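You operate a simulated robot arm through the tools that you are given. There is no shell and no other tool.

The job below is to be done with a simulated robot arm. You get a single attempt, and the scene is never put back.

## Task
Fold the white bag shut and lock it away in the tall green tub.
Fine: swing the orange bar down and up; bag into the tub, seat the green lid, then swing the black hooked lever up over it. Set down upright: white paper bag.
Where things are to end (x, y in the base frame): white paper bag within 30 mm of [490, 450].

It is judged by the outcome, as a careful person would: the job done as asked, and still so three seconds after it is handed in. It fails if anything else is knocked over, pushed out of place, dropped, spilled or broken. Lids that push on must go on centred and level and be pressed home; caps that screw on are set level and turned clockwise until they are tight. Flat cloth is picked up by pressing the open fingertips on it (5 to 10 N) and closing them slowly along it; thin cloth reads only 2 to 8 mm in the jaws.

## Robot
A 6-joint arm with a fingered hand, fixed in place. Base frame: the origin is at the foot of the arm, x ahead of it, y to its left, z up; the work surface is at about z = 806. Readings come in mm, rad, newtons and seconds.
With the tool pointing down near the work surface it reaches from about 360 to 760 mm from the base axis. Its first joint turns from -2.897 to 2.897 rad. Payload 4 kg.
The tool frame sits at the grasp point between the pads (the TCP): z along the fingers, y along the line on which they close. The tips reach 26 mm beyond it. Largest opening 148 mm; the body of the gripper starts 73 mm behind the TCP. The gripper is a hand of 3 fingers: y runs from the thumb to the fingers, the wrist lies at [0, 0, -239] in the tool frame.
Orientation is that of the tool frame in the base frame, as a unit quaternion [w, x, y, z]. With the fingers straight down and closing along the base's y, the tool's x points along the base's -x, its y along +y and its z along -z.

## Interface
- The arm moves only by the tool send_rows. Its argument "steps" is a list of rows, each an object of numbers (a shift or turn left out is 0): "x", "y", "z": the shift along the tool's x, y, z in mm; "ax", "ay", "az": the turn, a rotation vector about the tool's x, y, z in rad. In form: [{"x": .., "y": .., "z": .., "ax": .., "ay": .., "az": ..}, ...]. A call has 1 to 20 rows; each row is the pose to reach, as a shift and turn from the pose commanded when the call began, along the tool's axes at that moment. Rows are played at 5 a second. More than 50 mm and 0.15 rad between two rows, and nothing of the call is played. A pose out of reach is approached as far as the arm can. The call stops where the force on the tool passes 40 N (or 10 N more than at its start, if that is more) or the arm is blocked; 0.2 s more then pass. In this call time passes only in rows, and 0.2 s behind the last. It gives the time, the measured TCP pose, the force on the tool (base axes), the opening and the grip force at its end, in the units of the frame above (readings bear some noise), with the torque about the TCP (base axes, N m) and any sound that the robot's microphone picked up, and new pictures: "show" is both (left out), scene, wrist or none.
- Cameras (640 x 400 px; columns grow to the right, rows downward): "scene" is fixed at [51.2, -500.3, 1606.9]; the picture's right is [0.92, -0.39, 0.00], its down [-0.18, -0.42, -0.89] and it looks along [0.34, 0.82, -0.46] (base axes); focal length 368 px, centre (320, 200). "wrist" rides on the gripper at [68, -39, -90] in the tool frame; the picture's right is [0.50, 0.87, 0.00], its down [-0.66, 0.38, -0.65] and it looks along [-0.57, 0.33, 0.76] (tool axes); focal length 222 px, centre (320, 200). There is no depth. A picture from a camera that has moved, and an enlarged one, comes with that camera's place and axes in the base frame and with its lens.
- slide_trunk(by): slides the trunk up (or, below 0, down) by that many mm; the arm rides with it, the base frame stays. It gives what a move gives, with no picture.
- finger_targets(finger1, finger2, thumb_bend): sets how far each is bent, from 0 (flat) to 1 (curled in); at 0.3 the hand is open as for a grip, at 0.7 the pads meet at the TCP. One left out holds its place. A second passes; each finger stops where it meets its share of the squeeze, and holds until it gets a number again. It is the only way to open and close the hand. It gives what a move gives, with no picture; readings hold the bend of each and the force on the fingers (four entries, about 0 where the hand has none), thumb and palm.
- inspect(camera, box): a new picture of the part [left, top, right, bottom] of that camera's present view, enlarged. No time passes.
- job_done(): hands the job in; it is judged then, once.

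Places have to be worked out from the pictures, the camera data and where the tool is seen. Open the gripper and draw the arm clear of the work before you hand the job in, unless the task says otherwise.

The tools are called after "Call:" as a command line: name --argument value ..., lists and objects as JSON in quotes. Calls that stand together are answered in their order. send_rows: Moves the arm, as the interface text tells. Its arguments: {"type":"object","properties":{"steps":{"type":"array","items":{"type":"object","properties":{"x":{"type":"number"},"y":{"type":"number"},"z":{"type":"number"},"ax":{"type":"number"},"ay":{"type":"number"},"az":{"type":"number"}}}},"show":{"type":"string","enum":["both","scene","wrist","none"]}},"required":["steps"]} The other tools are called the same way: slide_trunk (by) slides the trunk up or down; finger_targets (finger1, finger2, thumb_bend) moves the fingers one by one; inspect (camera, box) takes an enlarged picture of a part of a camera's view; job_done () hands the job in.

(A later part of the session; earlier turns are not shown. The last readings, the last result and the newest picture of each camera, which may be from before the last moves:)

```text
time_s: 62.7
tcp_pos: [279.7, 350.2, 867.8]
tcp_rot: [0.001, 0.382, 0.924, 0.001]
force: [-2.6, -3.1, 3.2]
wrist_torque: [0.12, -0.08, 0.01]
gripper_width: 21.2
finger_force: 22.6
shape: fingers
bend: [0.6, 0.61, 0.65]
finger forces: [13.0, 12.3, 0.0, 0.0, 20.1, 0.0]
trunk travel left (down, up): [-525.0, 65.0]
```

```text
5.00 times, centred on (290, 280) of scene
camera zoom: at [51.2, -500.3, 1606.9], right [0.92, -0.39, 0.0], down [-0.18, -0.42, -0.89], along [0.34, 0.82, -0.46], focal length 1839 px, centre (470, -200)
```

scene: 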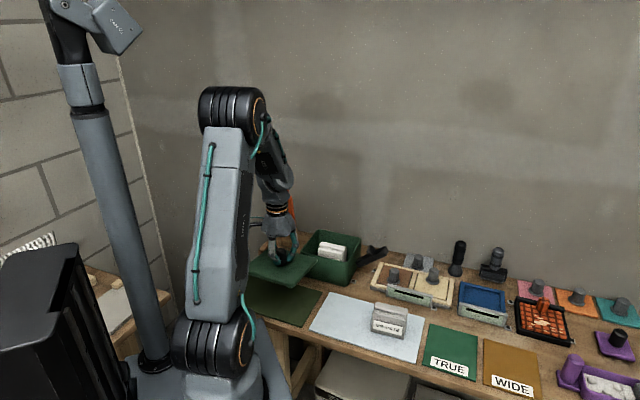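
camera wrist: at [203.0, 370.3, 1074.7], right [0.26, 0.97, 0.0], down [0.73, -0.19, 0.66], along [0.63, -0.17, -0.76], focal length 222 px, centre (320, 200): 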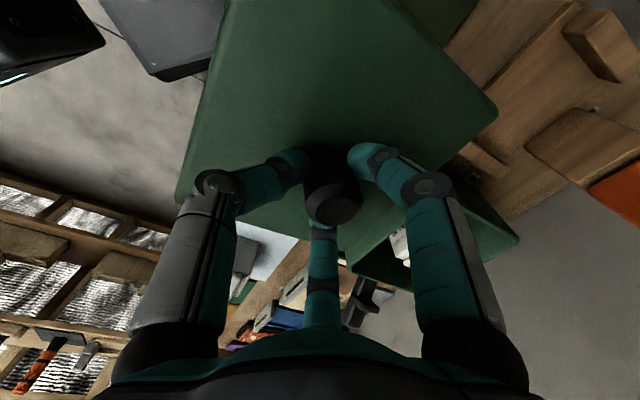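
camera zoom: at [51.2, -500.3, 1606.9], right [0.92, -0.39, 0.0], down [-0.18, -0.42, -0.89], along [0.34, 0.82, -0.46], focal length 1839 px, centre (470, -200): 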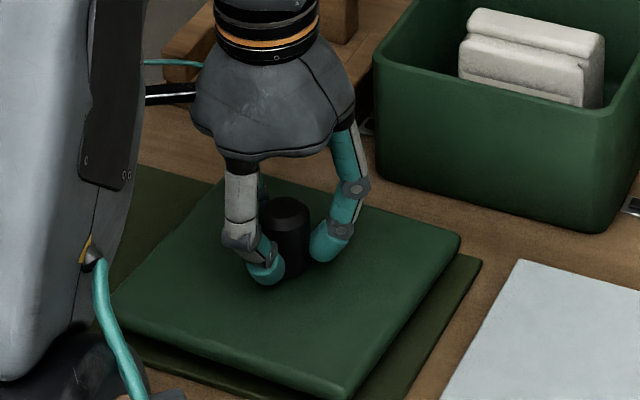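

The lid is back on the mat. I'll open the fingers and check where the knob sits relative to the TCP.

Call:
finger_targets --finger1 0.55 --finger2 0.55 --thumb_bend 0.55

Call:
inspect --camera "wrist" --box '[120, 50, 520, 300]'

Call:
inspect --camera "scene" --box '[240, 240, 340, 320]'

```text
time_s: 63.7
tcp_pos: [280.6, 349.9, 868.4]
tcp_rot: [0.002, 0.382, 0.924, 0.001]
force: [0.2, 0.2, 0.6]
wrist_torque: [0.0, 0.02, 0.02]
gripper_width: 45.1
finger_force: 0.0
shape: fingers
bend: [0.55, 0.55, 0.55]
finger forces: [0.0, 0.0, 0.1, 0.1, 0.0, 0.0]
trunk travel left (down, up): [-525.0, 65.0]
```

```text
1.60 times, centred on (320, 175) of wrist
camera zoom: at [203.5, 370.0, 958.8], right [0.26, 0.97, 0.0], down [0.73, -0.19, 0.66], along [0.63, -0.17, -0.76], focal length 355 px, centre (320, 240)
```

zoom: 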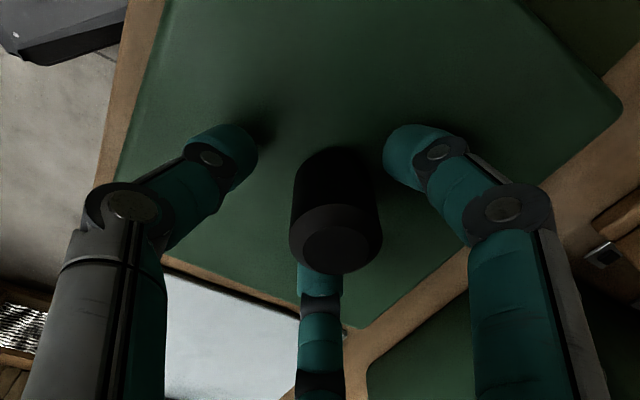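

```text
5.00 times, centred on (290, 280) of scene
camera zoom: at [51.2, -500.3, 1606.9], right [0.92, -0.39, 0.0], down [-0.18, -0.42, -0.89], along [0.34, 0.82, -0.46], focal length 1839 px, centre (470, -200)
```

zoom: 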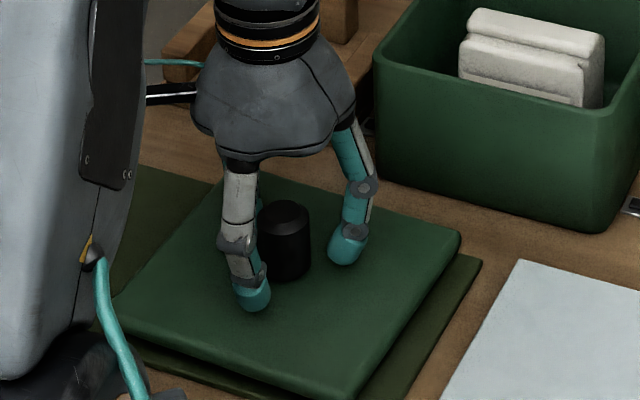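

The lid is flat again and the knob is about 5.5 mm toward +y from the TCP. I'll recentre on it, go 3 mm lower and grip with the moderate squeeze.

Call:
send_rows --steps '[{"x": 1.4, "y": 2.5, "z": 1.5}, {"x": 2.8, "y": 5.0, "z": 3}]' --show "none"

Call:
inspect --camera "wrist" --box '[120, 50, 520, 300]'

Call:
finger_targets --finger1 0.66 --finger2 0.66 --thumb_bend 0.66

Call:
inspect --camera "wrist" --box '[120, 50, 520, 300]'

```text
time_s: 64.3
tcp_pos: [281.6, 355.9, 865.6]
tcp_rot: [0.001, 0.382, 0.924, 0.001]
force: [-0.3, 0.5, -0.7]
wrist_torque: [0.01, 0.01, -0.03]
gripper_width: 45.4
finger_force: 0.1
shape: fingers
bend: [0.55, 0.55, 0.55]
finger forces: [0.0, 0.0, 0.0, 0.0, 0.0, 0.1]
trunk travel left (down, up): [-525.0, 65.0]
```

```text
1.60 times, centred on (320, 175) of wrist
camera zoom: at [204.2, 375.6, 956.1], right [0.26, 0.97, 0.0], down [0.73, -0.19, 0.66], along [0.63, -0.17, -0.75], focal length 355 px, centre (320, 240)
```

zoom: 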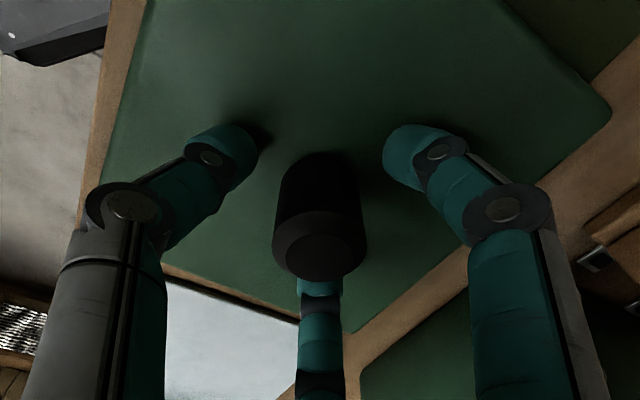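

```text
time_s: 65.3
tcp_pos: [280.8, 355.4, 866.8]
tcp_rot: [0.002, 0.383, 0.924, 0.001]
force: [-0.7, -0.1, 0.2]
wrist_torque: [0.0, -0.02, 0.01]
gripper_width: 21.5
finger_force: 5.8
shape: fingers
bend: [0.62, 0.61, 0.63]
finger forces: [2.9, 4.0, 0.1, 0.0, 4.1, 0.0]
trunk travel left (down, up): [-525.0, 65.0]
```

```text
1.60 times, centred on (320, 175) of wrist
camera zoom: at [204.2, 375.5, 956.2], right [0.26, 0.97, 0.0], down [0.73, -0.19, 0.66], along [0.63, -0.17, -0.76], focal length 355 px, centre (320, 240)
```

zoom: 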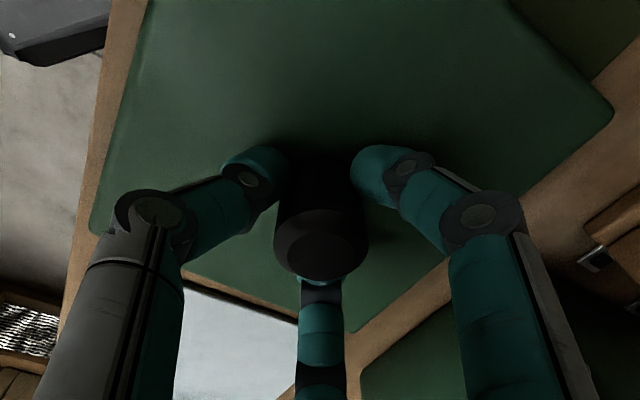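

All three digits touch evenly at 3–4 N. I'll tighten slightly and test-lift.

Call:
finger_targets --finger1 0.69 --finger2 0.69 --thumb_bend 0.69

Call:
send_rows --steps '[{"z": -4}, {"z": -8}, {"z": -14}, {"z": -20}]' --show "none"

Call:
inspect --camera "scene" --box '[255, 250, 325, 315]'

Call:
inspect --camera "wrist" --box '[120, 50, 520, 300]'

```text
time_s: 66.3
tcp_pos: [281.5, 356.6, 865.9]
tcp_rot: [0.001, 0.382, 0.924, 0.001]
force: [0.4, 0.2, 1.1]
wrist_torque: [0.0, 0.01, 0.03]
gripper_width: 20.7
finger_force: 9.4
shape: fingers
bend: [0.62, 0.61, 0.64]
finger forces: [5.2, 6.6, 0.0, 0.0, 7.3, 0.0]
trunk travel left (down, up): [-525.0, 65.0]
```

```text
time_s: 67.3
tcp_pos: [282.8, 356.2, 886.1]
tcp_rot: [0.001, 0.381, 0.924, 0.001]
force: [0.2, -0.2, -0.9]
wrist_torque: [0.02, 0.0, -0.01]
gripper_width: 20.9
finger_force: 9.7
shape: fingers
bend: [0.62, 0.61, 0.64]
finger forces: [5.2, 6.8, 0.0, 0.1, 7.2, 0.0]
trunk travel left (down, up): [-525.0, 65.0]
```

```text
6.15 times, centred on (290, 282) of scene
camera zoom: at [51.2, -500.3, 1606.9], right [0.92, -0.39, 0.0], down [-0.18, -0.42, -0.89], along [0.34, 0.82, -0.46], focal length 2263 px, centre (505, -308)
```

zoom: 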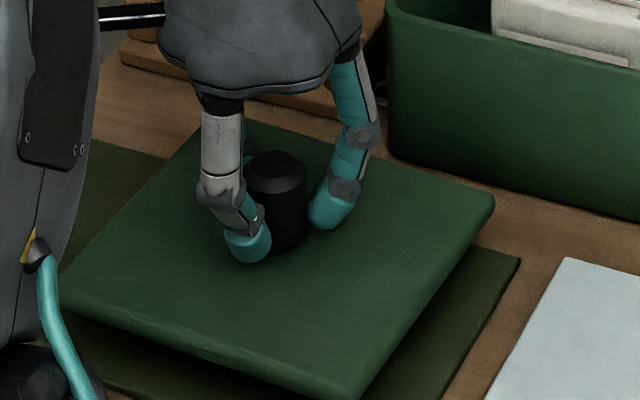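

```text
1.60 times, centred on (320, 175) of wrist
camera zoom: at [204.9, 375.5, 975.9], right [0.26, 0.97, 0.0], down [0.73, -0.19, 0.66], along [0.63, -0.17, -0.75], focal length 355 px, centre (320, 240)
```

zoom: 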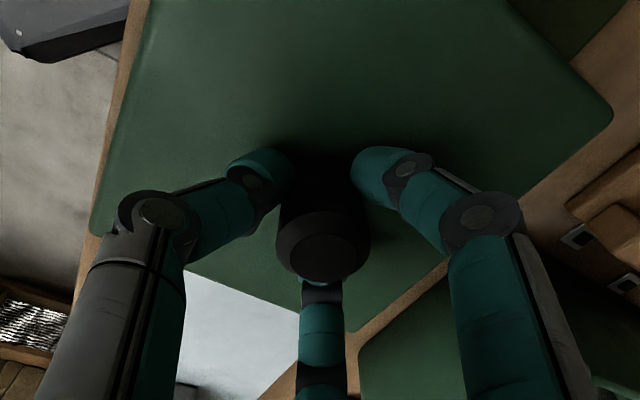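

It still hangs about 4–5° low at the back. The thumb is bent more than the fingers, so the knob isn't quite centred in the hand. I'll set it down, shift the hand 3.5 mm toward the back, and re-grip.

Call:
send_rows --steps '[{"z": 6}, {"z": 12}, {"z": 17}, {"z": 20}]' --show "none"

Call:
finger_targets --finger1 0.55 --finger2 0.55 --thumb_bend 0.55

Call:
inspect --camera "wrist" --box '[240, 120, 400, 240]'

```text
time_s: 68.3
tcp_pos: [281.3, 355.9, 865.1]
tcp_rot: [0.001, 0.382, 0.924, 0.001]
force: [0.2, -0.4, -1.4]
wrist_torque: [0.02, 0.01, 0.01]
gripper_width: 20.6
finger_force: 9.9
shape: fingers
bend: [0.62, 0.61, 0.64]
finger forces: [5.2, 6.8, 0.0, 0.1, 7.1, 0.1]
trunk travel left (down, up): [-525.0, 65.0]
```

```text
time_s: 69.3
tcp_pos: [281.2, 355.7, 866.1]
tcp_rot: [0.001, 0.383, 0.924, 0.001]
force: [0.8, -0.1, 0.8]
wrist_torque: [0.01, -0.01, -0.04]
gripper_width: 45.0
finger_force: 0.0
shape: fingers
bend: [0.55, 0.55, 0.55]
finger forces: [0.1, 0.0, 0.1, 0.0, 0.0, 0.0]
trunk travel left (down, up): [-525.0, 65.0]
```

```text
3.33 times, centred on (320, 180) of wrist
camera zoom: at [204.2, 375.6, 956.4], right [0.26, 0.97, 0.0], down [0.73, -0.19, 0.66], along [0.63, -0.17, -0.76], focal length 740 px, centre (320, 267)
```

zoom: 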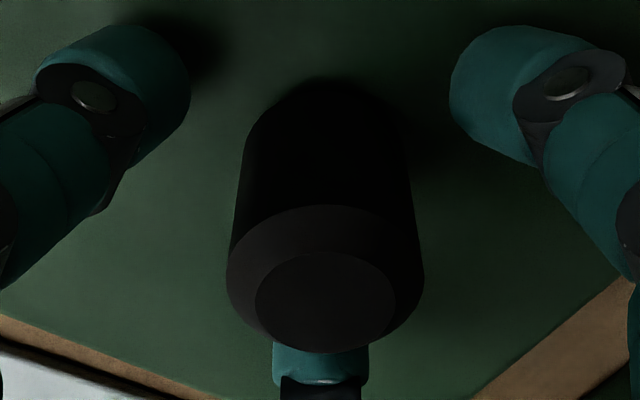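

With the enlarged view, the knob is offset by roughly (-3, +3) mm in tool x, y from the TCP. I'll correct by that, then re-grip evenly.

Call:
send_rows --steps '[{"x": -1.4, "y": 1.5}, {"x": -2.8, "y": 3.0}]' --show "none"

Call:
finger_targets --finger1 0.66 --finger2 0.66 --thumb_bend 0.66

Call:
finger_targets --finger1 0.69 --finger2 0.69 --thumb_bend 0.69

Call:
inspect --camera "wrist" --box '[240, 120, 400, 240]'

```text
time_s: 69.9
tcp_pos: [285.5, 356.4, 865.8]
tcp_rot: [0.001, 0.382, 0.924, 0.0]
force: [-0.2, 1.3, 0.4]
wrist_torque: [0.02, 0.02, 0.0]
gripper_width: 45.2
finger_force: 0.0
shape: fingers
bend: [0.55, 0.55, 0.55]
finger forces: [0.0, 0.0, 0.0, 0.1, 0.0, 0.0]
trunk travel left (down, up): [-525.0, 65.0]
```

```text
time_s: 70.9
tcp_pos: [284.4, 357.0, 865.6]
tcp_rot: [0.001, 0.382, 0.924, 0.001]
force: [0.1, 0.0, -0.2]
wrist_torque: [0.0, 0.0, 0.03]
gripper_width: 23.9
finger_force: 5.4
shape: fingers
bend: [0.62, 0.62, 0.63]
finger forces: [3.6, 3.2, 0.1, 0.1, 4.3, 0.0]
trunk travel left (down, up): [-525.0, 65.0]
```

```text
time_s: 71.9
tcp_pos: [284.4, 356.8, 865.3]
tcp_rot: [0.0, 0.382, 0.924, 0.0]
force: [-1.0, -0.2, 0.1]
wrist_torque: [-0.02, -0.01, 0.01]
gripper_width: 22.8
finger_force: 9.6
shape: fingers
bend: [0.62, 0.62, 0.64]
finger forces: [6.2, 5.8, 0.0, 0.0, 7.4, 0.0]
trunk travel left (down, up): [-525.0, 65.0]
```

```text
3.33 times, centred on (320, 180) of wrist
camera zoom: at [208.1, 376.5, 956.2], right [0.26, 0.97, 0.0], down [0.73, -0.19, 0.66], along [0.63, -0.17, -0.76], focal length 740 px, centre (320, 267)
```

zoom: 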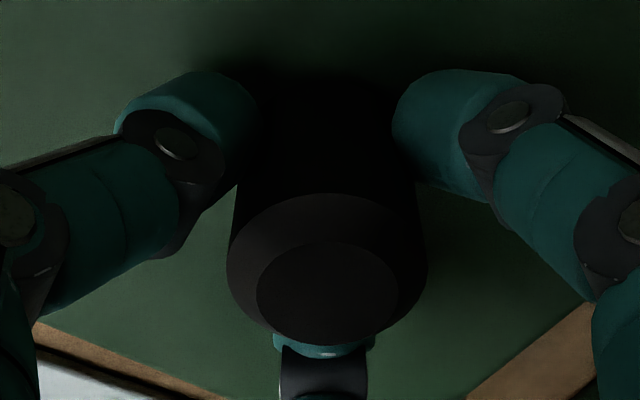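

The grip is now nearly symmetric at about 6–7 N each. I'll test-lift again by 20 mm and check the level.

Call:
send_rows --steps '[{"z": -4}, {"z": -8}, {"z": -14}, {"z": -20}, {"z": -30}]' --show "none"

Call:
inspect --camera "scene" --box '[250, 240, 330, 310]'

Call:
inspect --camera "wrist" --box '[120, 0, 560, 280]'

```text
time_s: 73.1
tcp_pos: [284.8, 356.0, 896.7]
tcp_rot: [0.001, 0.382, 0.924, 0.001]
force: [-0.2, 0.6, -1.4]
wrist_torque: [0.0, 0.03, 0.02]
gripper_width: 22.8
finger_force: 10.7
shape: fingers
bend: [0.62, 0.62, 0.64]
finger forces: [6.0, 6.0, 0.1, 0.0, 7.3, 0.0]
trunk travel left (down, up): [-525.0, 65.0]
```

```text
5.71 times, centred on (290, 275) of scene
camera zoom: at [51.2, -500.3, 1606.9], right [0.92, -0.39, 0.0], down [-0.18, -0.42, -0.89], along [0.34, 0.82, -0.46], focal length 2102 px, centre (491, -229)
```

zoom: 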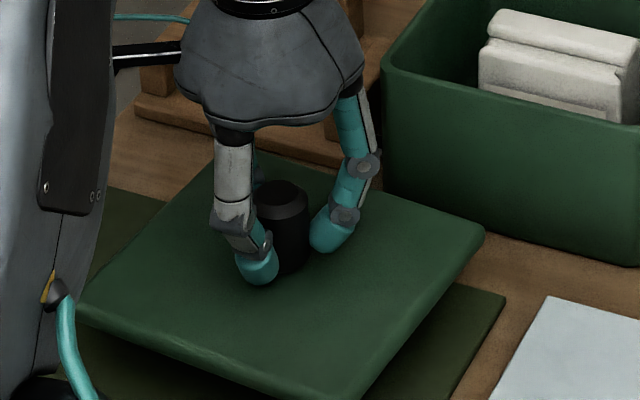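

```text
1.43 times, centred on (340, 140) of wrist
camera zoom: at [208.2, 376.3, 985.8], right [0.26, 0.97, 0.0], down [0.73, -0.19, 0.66], along [0.63, -0.17, -0.76], focal length 317 px, centre (291, 286)
```

zoom: 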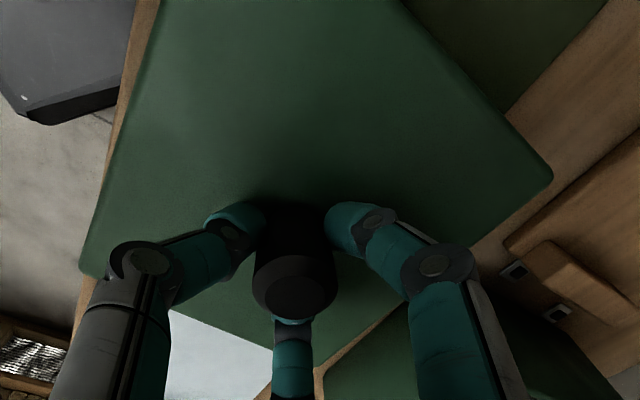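

I need to separate lid yaw from lid tilt, so I'll zoom on each visible corner for better pixel measurements.

Call:
inspect --camera "wrist" --box '[440, 70, 560, 170]'

Call:
inspect --camera "wrist" --box '[140, 130, 260, 230]'

Call:
inspect --camera "wrist" --box '[280, 200, 400, 300]'

Call:
inspect --camera "scene" --box '[295, 270, 345, 312]'

```text
4.00 times, centred on (500, 120) of wrist
camera zoom: at [208.2, 376.3, 985.8], right [0.26, 0.97, 0.0], down [0.73, -0.19, 0.66], along [0.63, -0.17, -0.76], focal length 888 px, centre (-400, 520)
```

zoom: 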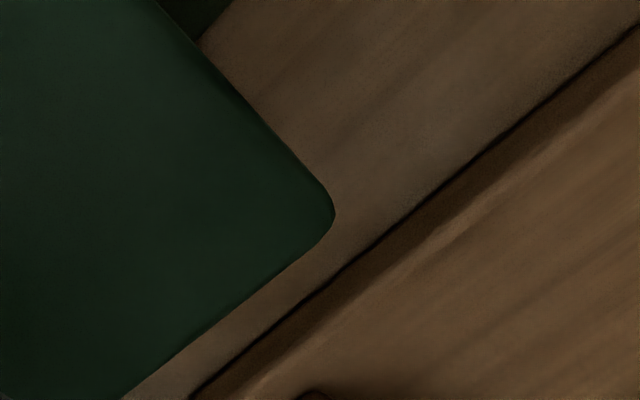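

```text
4.00 times, centred on (200, 180) of wrist
camera zoom: at [208.2, 376.3, 985.8], right [0.26, 0.97, 0.0], down [0.73, -0.19, 0.66], along [0.63, -0.17, -0.76], focal length 888 px, centre (800, 280)
```

zoom: 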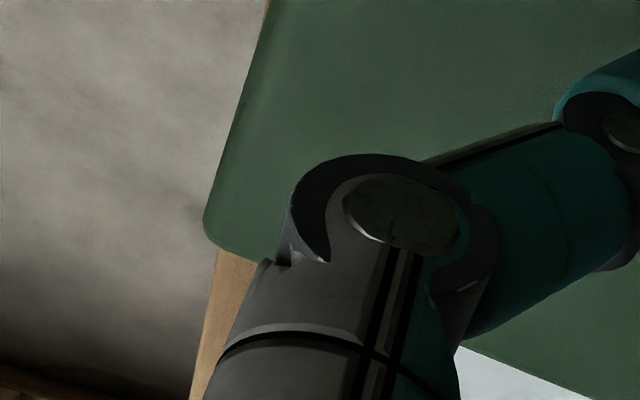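

```text
4.00 times, centred on (340, 250) of wrist
camera zoom: at [208.2, 376.3, 985.8], right [0.26, 0.97, 0.0], down [0.73, -0.19, 0.66], along [0.63, -0.17, -0.76], focal length 888 px, centre (240, 0)
```

zoom: 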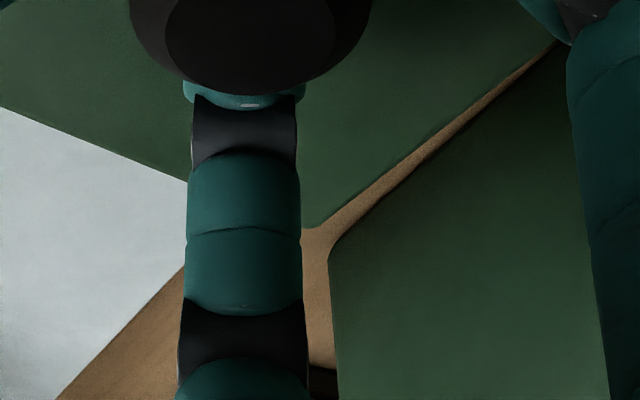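

```text
9.52 times, centred on (320, 291) of scene
camera zoom: at [51.2, -500.3, 1606.9], right [0.92, -0.39, 0.0], down [-0.18, -0.42, -0.89], along [0.34, 0.82, -0.46], focal length 3503 px, centre (320, -667)
```

zoom: 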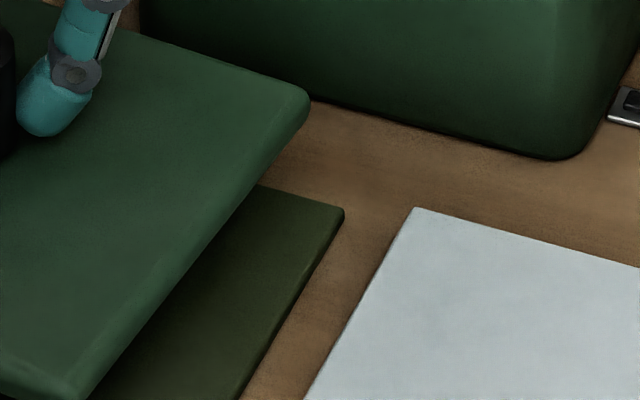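

The corner geometry shows the lid is actually level relative to the tool: its edges are perpendicular and the size ratio matches. It is only yawed by about -4.5°, and its centre is within 2 mm of the TCP. I'll raise it, rotate +4.5° to bring its yaw to -45°, and carry it above the tub.

Call:
send_rows --steps '[{"z": -30, "az": -0.026}, {"z": -60, "az": -0.052}, {"z": -90, "az": -0.0785}, {"x": -11.6, "y": 30.1, "z": -92, "az": -0.0785}, {"x": -23.2, "y": 60.2, "z": -92, "az": -0.0785}, {"x": -34.8, "y": 90.4, "z": -92, "az": -0.0785}, {"x": -46.4, "y": 120.5, "z": -92, "az": -0.0785}, {"x": -58, "y": 150.6, "z": -92, "az": -0.0785}, {"x": -69.7, "y": 180.8, "z": -92, "az": -0.0785}, {"x": -81.3, "y": 210.9, "z": -92, "az": -0.0785}]' --show "both"

Call:
inspect --camera "scene" --box '[280, 200, 390, 295]'

Call:
inspect --camera "wrist" --box '[120, 0, 560, 280]'

```text
time_s: 75.3
tcp_pos: [491.7, 447.9, 988.8]
tcp_rot: [0.001, 0.346, 0.938, 0.0]
force: [-0.4, -0.3, -0.5]
wrist_torque: [0.01, 0.02, -0.02]
gripper_width: 22.7
finger_force: 9.9
shape: fingers
bend: [0.62, 0.62, 0.64]
finger forces: [5.9, 5.9, 0.1, 0.1, 7.2, 0.0]
trunk travel left (down, up): [-525.0, 65.0]
camera wrist: at [413.0, 461.6, 1077.6], right [0.18, 0.98, 0.0], down [0.74, -0.14, 0.66], along [0.65, -0.12, -0.75], focal length 222 px, centre (320, 200)
```

scene: 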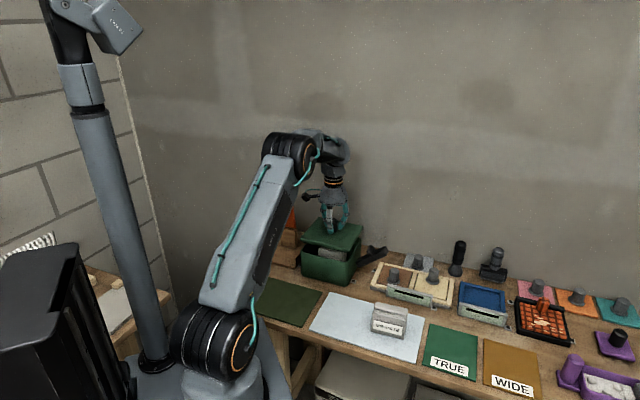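
wrist: 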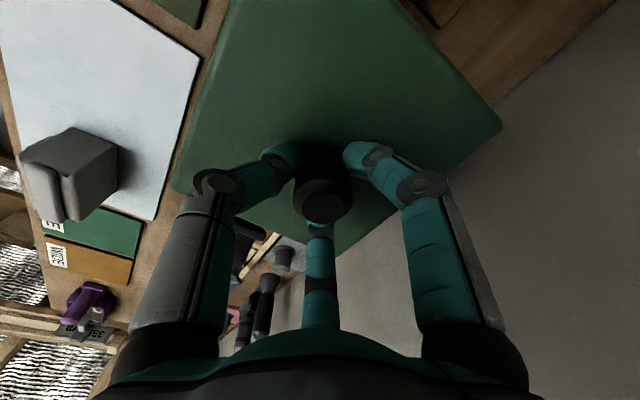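

```text
4.21 times, centred on (335, 248) of scene
camera zoom: at [51.2, -500.3, 1606.9], right [0.92, -0.39, 0.0], down [-0.18, -0.42, -0.89], along [0.34, 0.82, -0.46], focal length 1549 px, centre (257, 0)
```

zoom: 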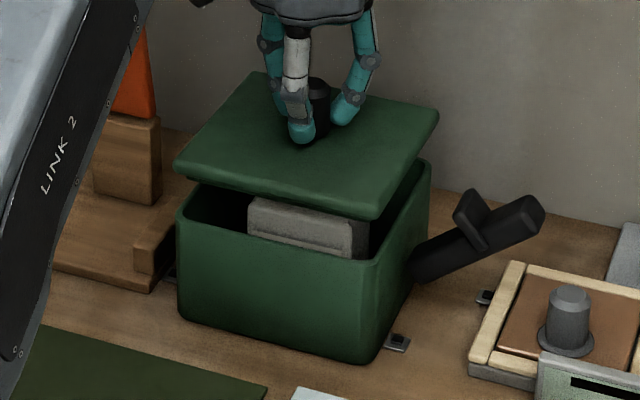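

```text
1.43 times, centred on (340, 140) of wrist
camera zoom: at [413.0, 461.6, 1077.6], right [0.18, 0.98, 0.0], down [0.74, -0.14, 0.66], along [0.65, -0.12, -0.75], focal length 317 px, centre (291, 286)
```

zoom: 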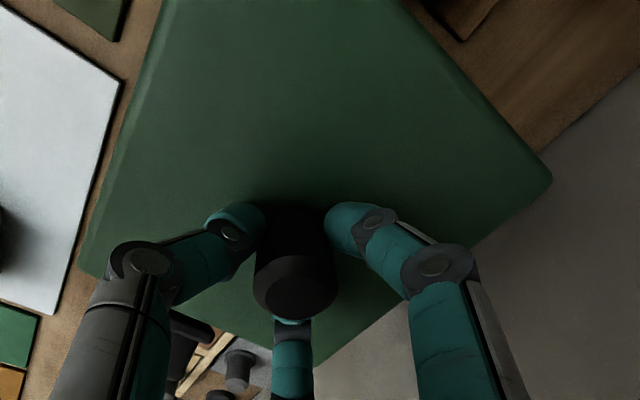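

The lid is above the tub and roughly aligned. I'll lower it to about 10 mm above the rim, then compare its edges with the tub's edges at high zoom.

Call:
send_rows --steps '[{"z": 11}, {"z": 22}, {"z": 31}]' --show "none"

Call:
inspect --camera "scene" --box '[292, 225, 392, 290]'

Call:
inspect --camera "scene" --box '[335, 225, 375, 265]'

Call:
inspect --camera "scene" --box '[295, 230, 335, 265]'

```text
time_s: 76.1
tcp_pos: [491.7, 448.4, 956.9]
tcp_rot: [0.003, 0.345, 0.939, 0.002]
force: [0.6, -0.1, 0.5]
wrist_torque: [0.06, -0.07, -0.02]
gripper_width: 22.8
finger_force: 10.0
shape: fingers
bend: [0.62, 0.62, 0.64]
finger forces: [6.3, 6.0, 0.1, 0.1, 7.6, 0.0]
trunk travel left (down, up): [-525.0, 65.0]
```

```text
6.15 times, centred on (342, 258) of scene
camera zoom: at [51.2, -500.3, 1606.9], right [0.92, -0.39, 0.0], down [-0.18, -0.42, -0.89], along [0.34, 0.82, -0.46], focal length 2263 px, centre (185, -154)
```

zoom: 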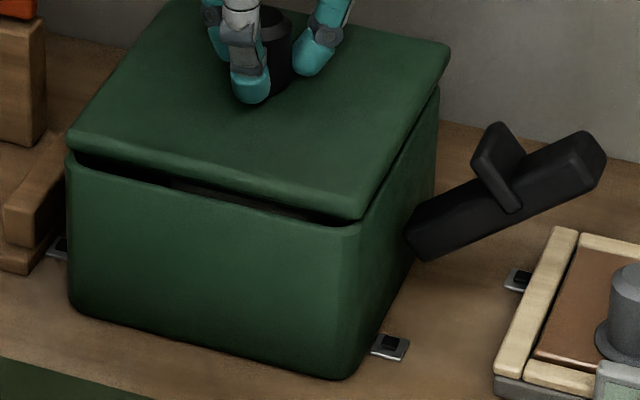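

```text
10.00 times, centred on (355, 245) of scene
camera zoom: at [51.2, -500.3, 1606.9], right [0.92, -0.39, 0.0], down [-0.18, -0.42, -0.89], along [0.34, 0.82, -0.46], focal length 3678 px, centre (-30, -250)
```

zoom: 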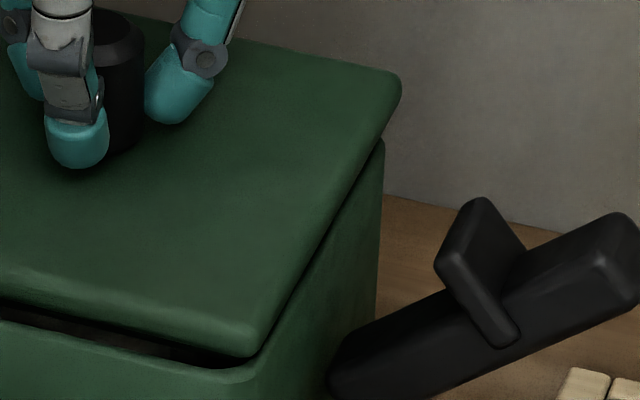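

```text
11.43 times, centred on (315, 248) of scene
camera zoom: at [51.2, -500.3, 1606.9], right [0.92, -0.39, 0.0], down [-0.18, -0.42, -0.89], along [0.34, 0.82, -0.46], focal length 4203 px, centre (377, -343)
```

zoom: 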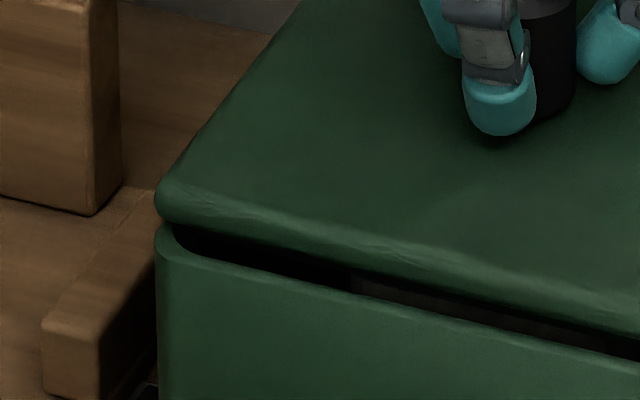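

The front-left corner looks aligned, but at the back-right the lid seems to stick out a few millimetres further than the tub. I'll zoom in on both corners.

Call:
inspect --camera "scene" --box '[352, 226, 368, 246]'

Call:
inspect --camera "scene" --box '[297, 240, 313, 258]'

Call:
inspect --camera "scene" --box '[338, 250, 356, 268]'

Call:
inspect --camera "wrist" --box '[120, 0, 560, 280]'

```text
16.00 times, centred on (360, 236) of scene
camera zoom: at [51.2, -500.3, 1606.9], right [0.92, -0.39, 0.0], down [-0.18, -0.42, -0.89], along [0.34, 0.82, -0.46], focal length 5885 px, centre (-320, -376)
```

zoom: 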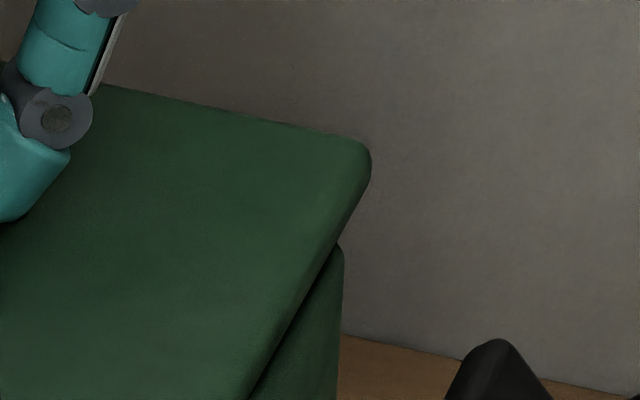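

```text
16.00 times, centred on (305, 249) of scene
camera zoom: at [51.2, -500.3, 1606.9], right [0.92, -0.39, 0.0], down [-0.18, -0.42, -0.89], along [0.34, 0.82, -0.46], focal length 5885 px, centre (560, -584)
```

zoom: 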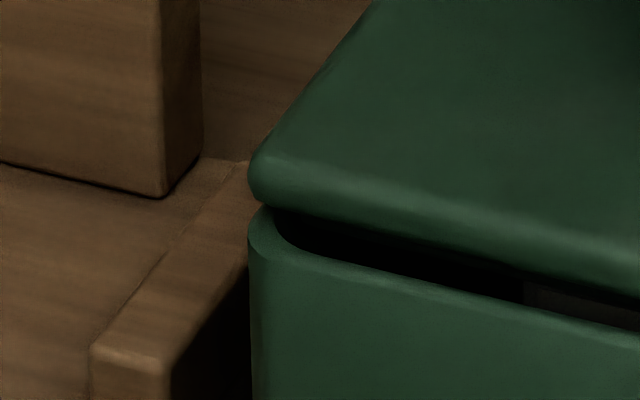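

```text
16.00 times, centred on (347, 259) of scene
camera zoom: at [51.2, -500.3, 1606.9], right [0.92, -0.39, 0.0], down [-0.18, -0.42, -0.89], along [0.34, 0.82, -0.46], focal length 5885 px, centre (-112, -744)
```

zoom: 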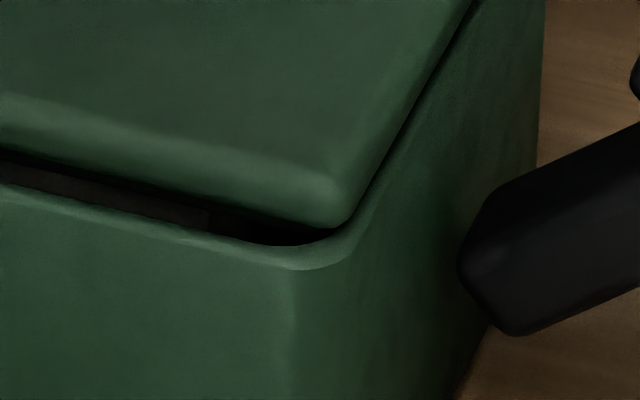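

```text
1.43 times, centred on (340, 140) of wrist
camera zoom: at [413.8, 462.1, 1047.5], right [0.18, 0.98, 0.0], down [0.74, -0.14, 0.66], along [0.65, -0.12, -0.75], focal length 317 px, centre (291, 286)
```

zoom: 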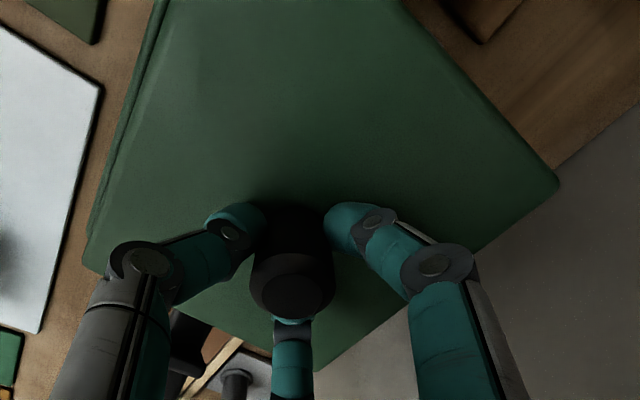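

The lid is about 3 mm too far toward the camera's right (mainly +e1). The wrist view also seems to show tub rim beyond the lid's front edge, so I'll zoom there.

Call:
inspect --camera "wrist" --box '[170, 60, 260, 200]'

Call:
inspect --camera "wrist" --box '[180, 0, 280, 90]'

Call:
inspect --camera "wrist" --box '[420, 0, 540, 200]'

```text
2.86 times, centred on (215, 130) of wrist
camera zoom: at [413.8, 462.1, 1047.5], right [0.18, 0.98, 0.0], down [0.74, -0.14, 0.66], along [0.65, -0.12, -0.75], focal length 635 px, centre (620, 400)
```

zoom: 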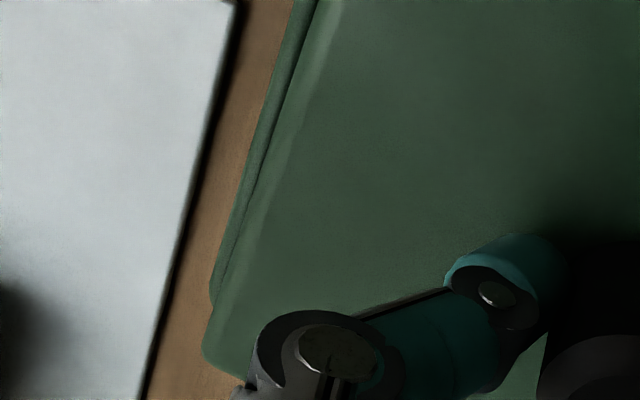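

```text
4.44 times, centred on (230, 45) of wrist
camera zoom: at [413.8, 462.1, 1047.5], right [0.18, 0.98, 0.0], down [0.74, -0.14, 0.66], along [0.65, -0.12, -0.75], focal length 987 px, centre (720, 889)
```

zoom: 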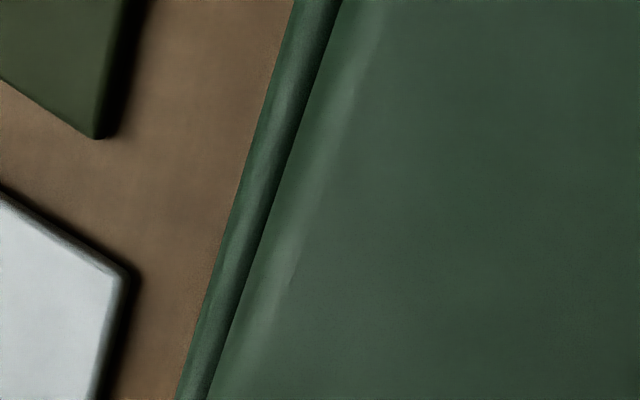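

```text
2.00 times, centred on (480, 100) of wrist
camera zoom: at [413.8, 462.1, 1047.5], right [0.18, 0.98, 0.0], down [0.74, -0.14, 0.66], along [0.65, -0.12, -0.75], focal length 444 px, centre (0, 400)
```

zoom: 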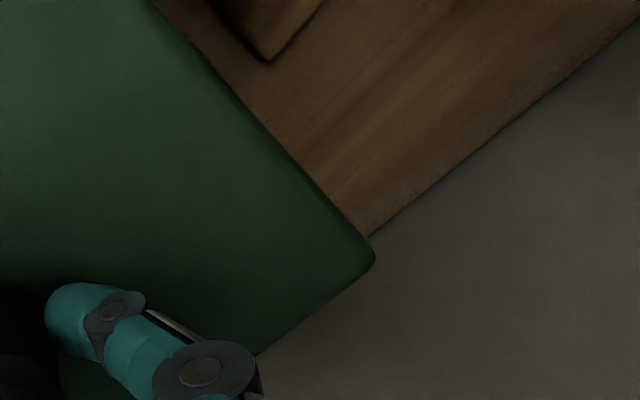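

The wrist view clearly shows tub rim in front of the lid: the lid sits about 7–8 mm too far toward the back, while e1 and yaw look fine. I'll raise 4 mm, shift 7.5 mm toward the front and recheck.

Call:
send_rows --steps '[{"z": -4}, {"x": 0.3, "y": -3.8, "z": -4}, {"x": 0.6, "y": -7.5, "z": -4}]' --show "none"

Call:
inspect --camera "wrist" --box '[170, 60, 260, 200]'

Call:
inspect --camera "scene" --box '[292, 225, 392, 290]'

Call:
inspect --camera "scene" --box '[350, 224, 370, 249]'

Call:
inspect --camera "scene" --box '[295, 238, 315, 263]'

```text
time_s: 76.9
tcp_pos: [486.5, 442.3, 960.4]
tcp_rot: [0.001, 0.345, 0.938, 0.0]
force: [0.3, -0.6, -1.8]
wrist_torque: [-0.01, -0.03, 0.01]
gripper_width: 22.7
finger_force: 9.8
shape: fingers
bend: [0.62, 0.62, 0.64]
finger forces: [6.1, 6.0, 0.1, 0.0, 7.3, 0.1]
trunk travel left (down, up): [-525.0, 65.0]
```

```text
2.86 times, centred on (215, 130) of wrist
camera zoom: at [408.2, 456.5, 1051.4], right [0.18, 0.98, 0.0], down [0.74, -0.14, 0.66], along [0.65, -0.12, -0.75], focal length 635 px, centre (620, 400)
```

zoom: 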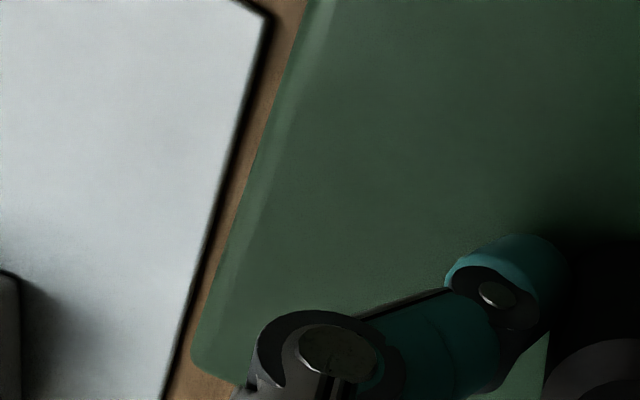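

```text
6.15 times, centred on (342, 258) of scene
camera zoom: at [51.2, -500.3, 1606.9], right [0.92, -0.39, 0.0], down [-0.18, -0.42, -0.89], along [0.34, 0.82, -0.46], focal length 2263 px, centre (185, -154)
```

zoom: 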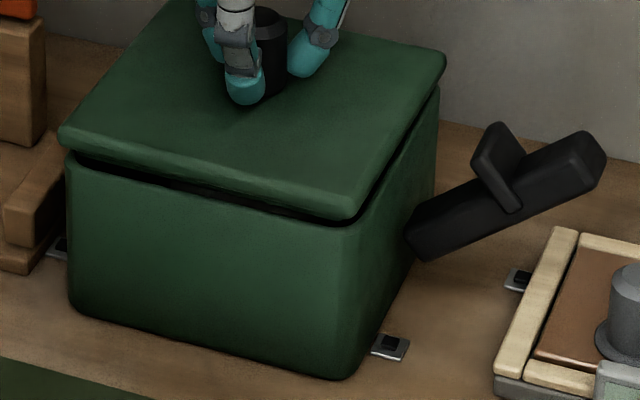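

```text
16.00 times, centred on (360, 236) of scene
camera zoom: at [51.2, -500.3, 1606.9], right [0.92, -0.39, 0.0], down [-0.18, -0.42, -0.89], along [0.34, 0.82, -0.46], focal length 5885 px, centre (-320, -384)
```

zoom: 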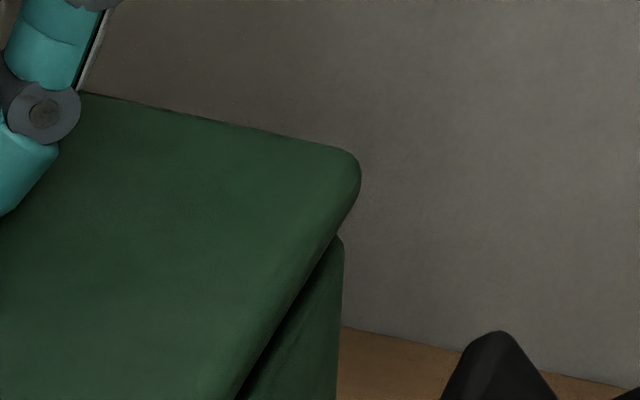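

```text
16.00 times, centred on (305, 250) of scene
camera zoom: at [51.2, -500.3, 1606.9], right [0.92, -0.39, 0.0], down [-0.18, -0.42, -0.89], along [0.34, 0.82, -0.46], focal length 5885 px, centre (560, -608)
```

zoom: 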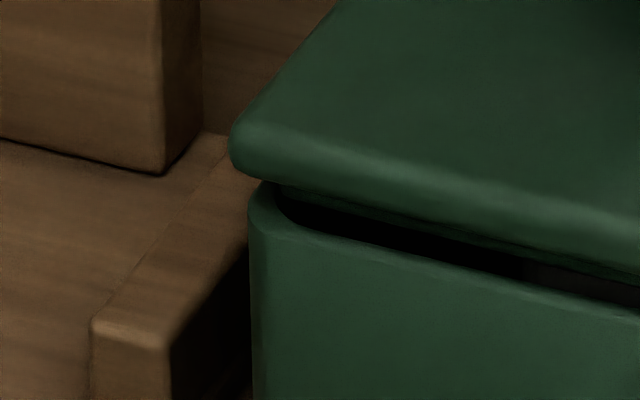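

The scene view now shows equal ~3 mm overhang at the left and right corners, and the front rim is hidden as it should be. I'll check the front edge and the lip at high zoom before lowering.

Call:
inspect --camera "scene" --box '[315, 250, 333, 268]'

Call:
inspect --camera "scene" --box '[338, 248, 356, 266]'

Call:
inspect --camera "scene" --box '[346, 238, 362, 256]'

```text
16.00 times, centred on (324, 259) of scene
camera zoom: at [51.2, -500.3, 1606.9], right [0.92, -0.39, 0.0], down [-0.18, -0.42, -0.89], along [0.34, 0.82, -0.46], focal length 5885 px, centre (256, -744)
```

zoom: 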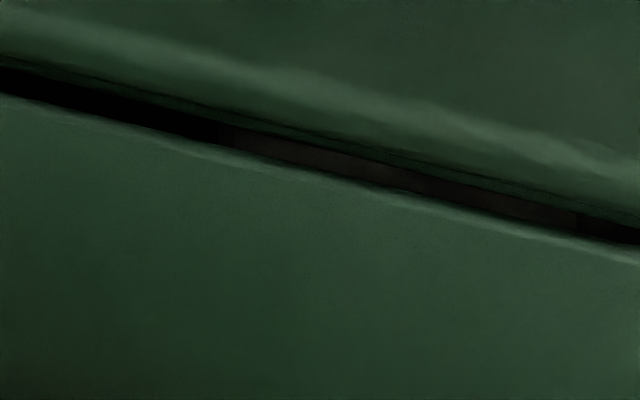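

```text
16.00 times, centred on (347, 257) of scene
camera zoom: at [51.2, -500.3, 1606.9], right [0.92, -0.39, 0.0], down [-0.18, -0.42, -0.89], along [0.34, 0.82, -0.46], focal length 5885 px, centre (-112, -712)
```

zoom: 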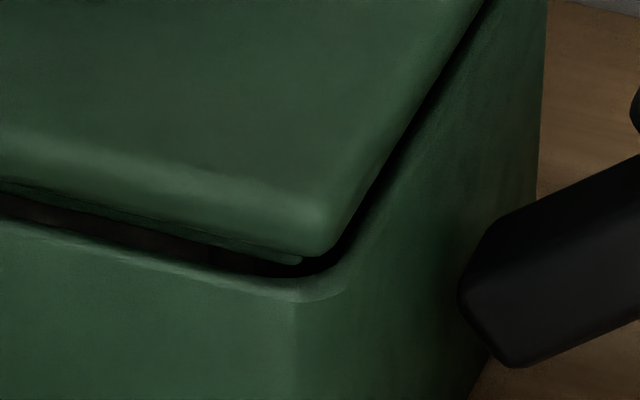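

```text
16.00 times, centred on (354, 247) of scene
camera zoom: at [51.2, -500.3, 1606.9], right [0.92, -0.39, 0.0], down [-0.18, -0.42, -0.89], along [0.34, 0.82, -0.46], focal length 5885 px, centre (-224, -552)
```

zoom: 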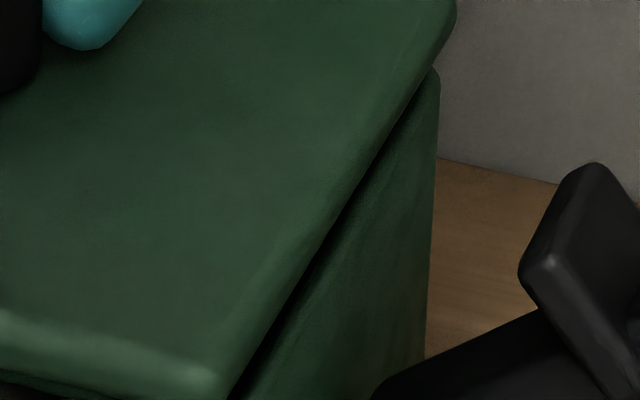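

Alignment looks right: similar overhang on the visible sides, with the lip just inside the front rim. I'll lower in 2 mm rows and watch the force.

Call:
send_rows --steps '[{"y": -0.3, "z": 2}, {"y": -0.6, "z": 4}, {"y": -0.8, "z": 6}, {"y": -0.8, "z": 8}]' --show "none"

Call:
inspect --camera "scene" --box '[292, 225, 392, 290]'

```text
time_s: 77.9
tcp_pos: [486.2, 442.3, 954.0]
tcp_rot: [0.002, 0.346, 0.938, 0.004]
force: [1.3, -0.2, 10.3]
wrist_torque: [-0.03, 0.0, 0.0]
gripper_width: 22.3
finger_force: 11.7
shape: fingers
bend: [0.62, 0.62, 0.65]
finger forces: [6.7, 7.6, 0.0, 0.0, 9.1, 0.0]
trunk travel left (down, up): [-525.0, 65.0]
```

```text
6.15 times, centred on (342, 258) of scene
camera zoom: at [51.2, -500.3, 1606.9], right [0.92, -0.39, 0.0], down [-0.18, -0.42, -0.89], along [0.34, 0.82, -0.46], focal length 2263 px, centre (185, -154)
```

zoom: 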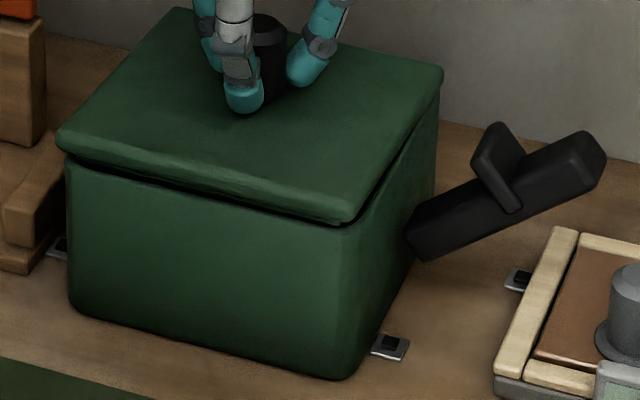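

There's 10 N of contact at TCP z=954, so the lip is resting on the rim somewhere rather than entering. I'll look closely at the corners to find the offset.

Call:
inspect --camera "scene" --box '[350, 226, 370, 251]'

Call:
inspect --camera "scene" --box '[295, 238, 315, 263]'

Call:
inspect --camera "scene" --box '[338, 250, 356, 268]'

Call:
inspect --camera "wrist" --box '[120, 0, 560, 280]'

```text
16.00 times, centred on (360, 238) of scene
camera zoom: at [51.2, -500.3, 1606.9], right [0.92, -0.39, 0.0], down [-0.18, -0.42, -0.89], along [0.34, 0.82, -0.46], focal length 5885 px, centre (-320, -416)
```

zoom: 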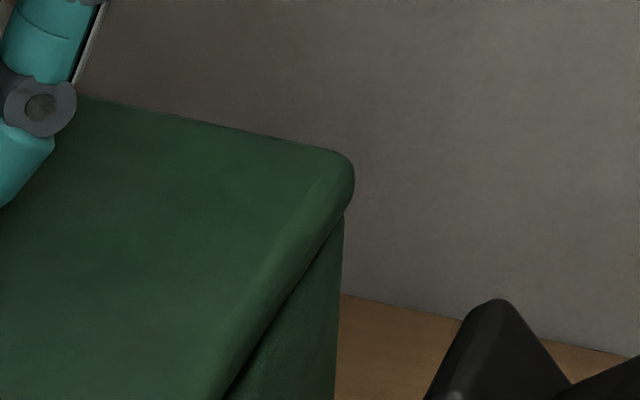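

```text
16.00 times, centred on (305, 250) of scene
camera zoom: at [51.2, -500.3, 1606.9], right [0.92, -0.39, 0.0], down [-0.18, -0.42, -0.89], along [0.34, 0.82, -0.46], focal length 5885 px, centre (560, -608)
```

zoom: 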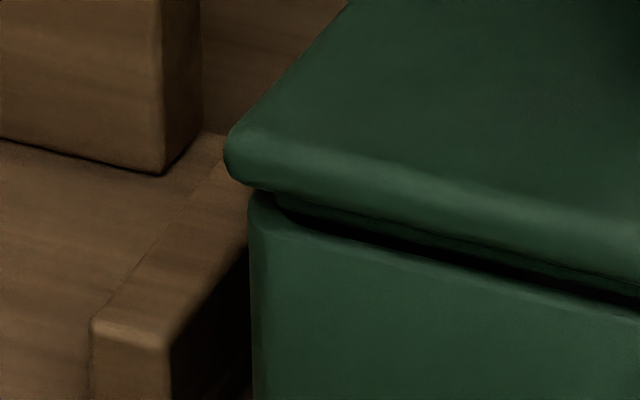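

```text
16.00 times, centred on (347, 259) of scene
camera zoom: at [51.2, -500.3, 1606.9], right [0.92, -0.39, 0.0], down [-0.18, -0.42, -0.89], along [0.34, 0.82, -0.46], focal length 5885 px, centre (-112, -744)
```

zoom: 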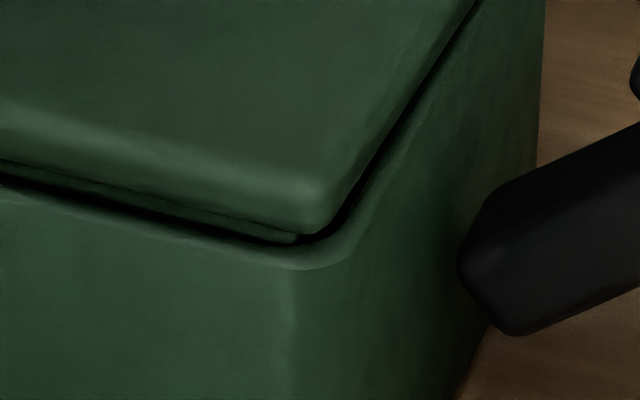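

```text
1.43 times, centred on (340, 140) of wrist
camera zoom: at [407.0, 456.2, 1045.1], right [0.18, 0.98, 0.0], down [0.74, -0.14, 0.66], along [0.65, -0.12, -0.75], focal length 317 px, centre (291, 286)
```

zoom: 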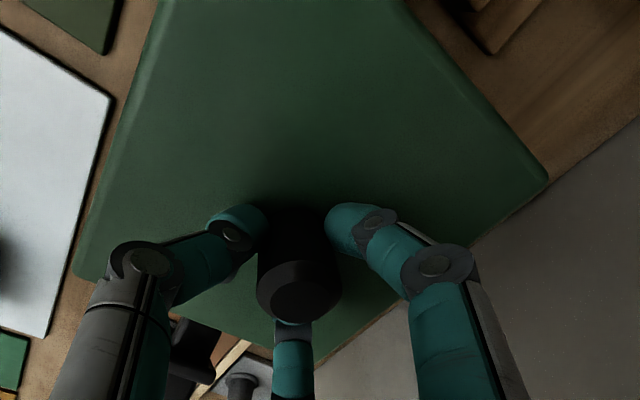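

Left overhang is now about 5 mm and right about 2 mm, so the lid needs to go slightly right. I need a clearer view of the front gap to judge the front-back position.

Call:
inspect --camera "scene" --box '[341, 253, 351, 263]'

Call:
inspect --camera "scene" --box '[318, 250, 328, 260]'

```text
16.00 times, centred on (346, 258) of scene
camera zoom: at [51.2, -500.3, 1606.9], right [0.92, -0.39, 0.0], down [-0.18, -0.42, -0.89], along [0.34, 0.82, -0.46], focal length 5885 px, centre (-96, -728)
```

zoom: 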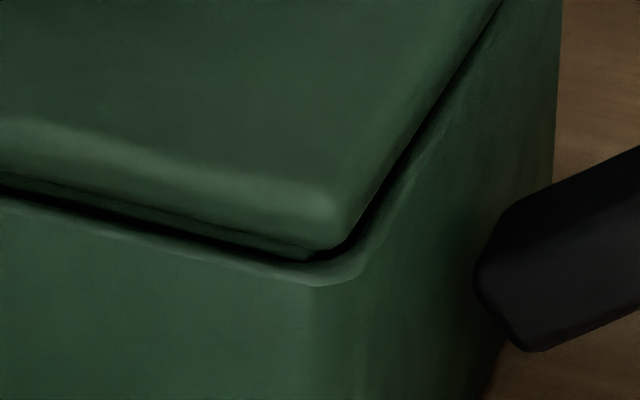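

```text
16.00 times, centred on (323, 255) of scene
camera zoom: at [51.2, -500.3, 1606.9], right [0.92, -0.39, 0.0], down [-0.18, -0.42, -0.89], along [0.34, 0.82, -0.46], focal length 5885 px, centre (272, -680)
```

zoom: 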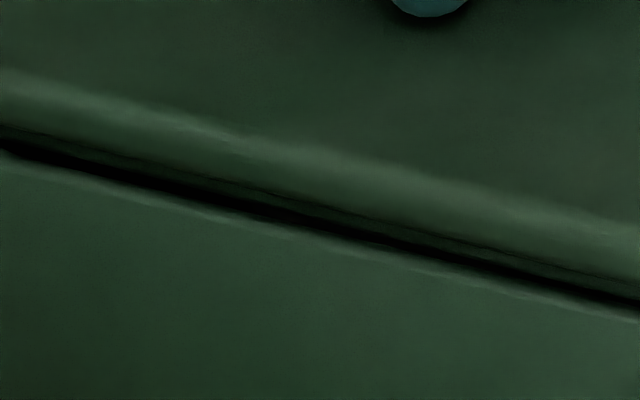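

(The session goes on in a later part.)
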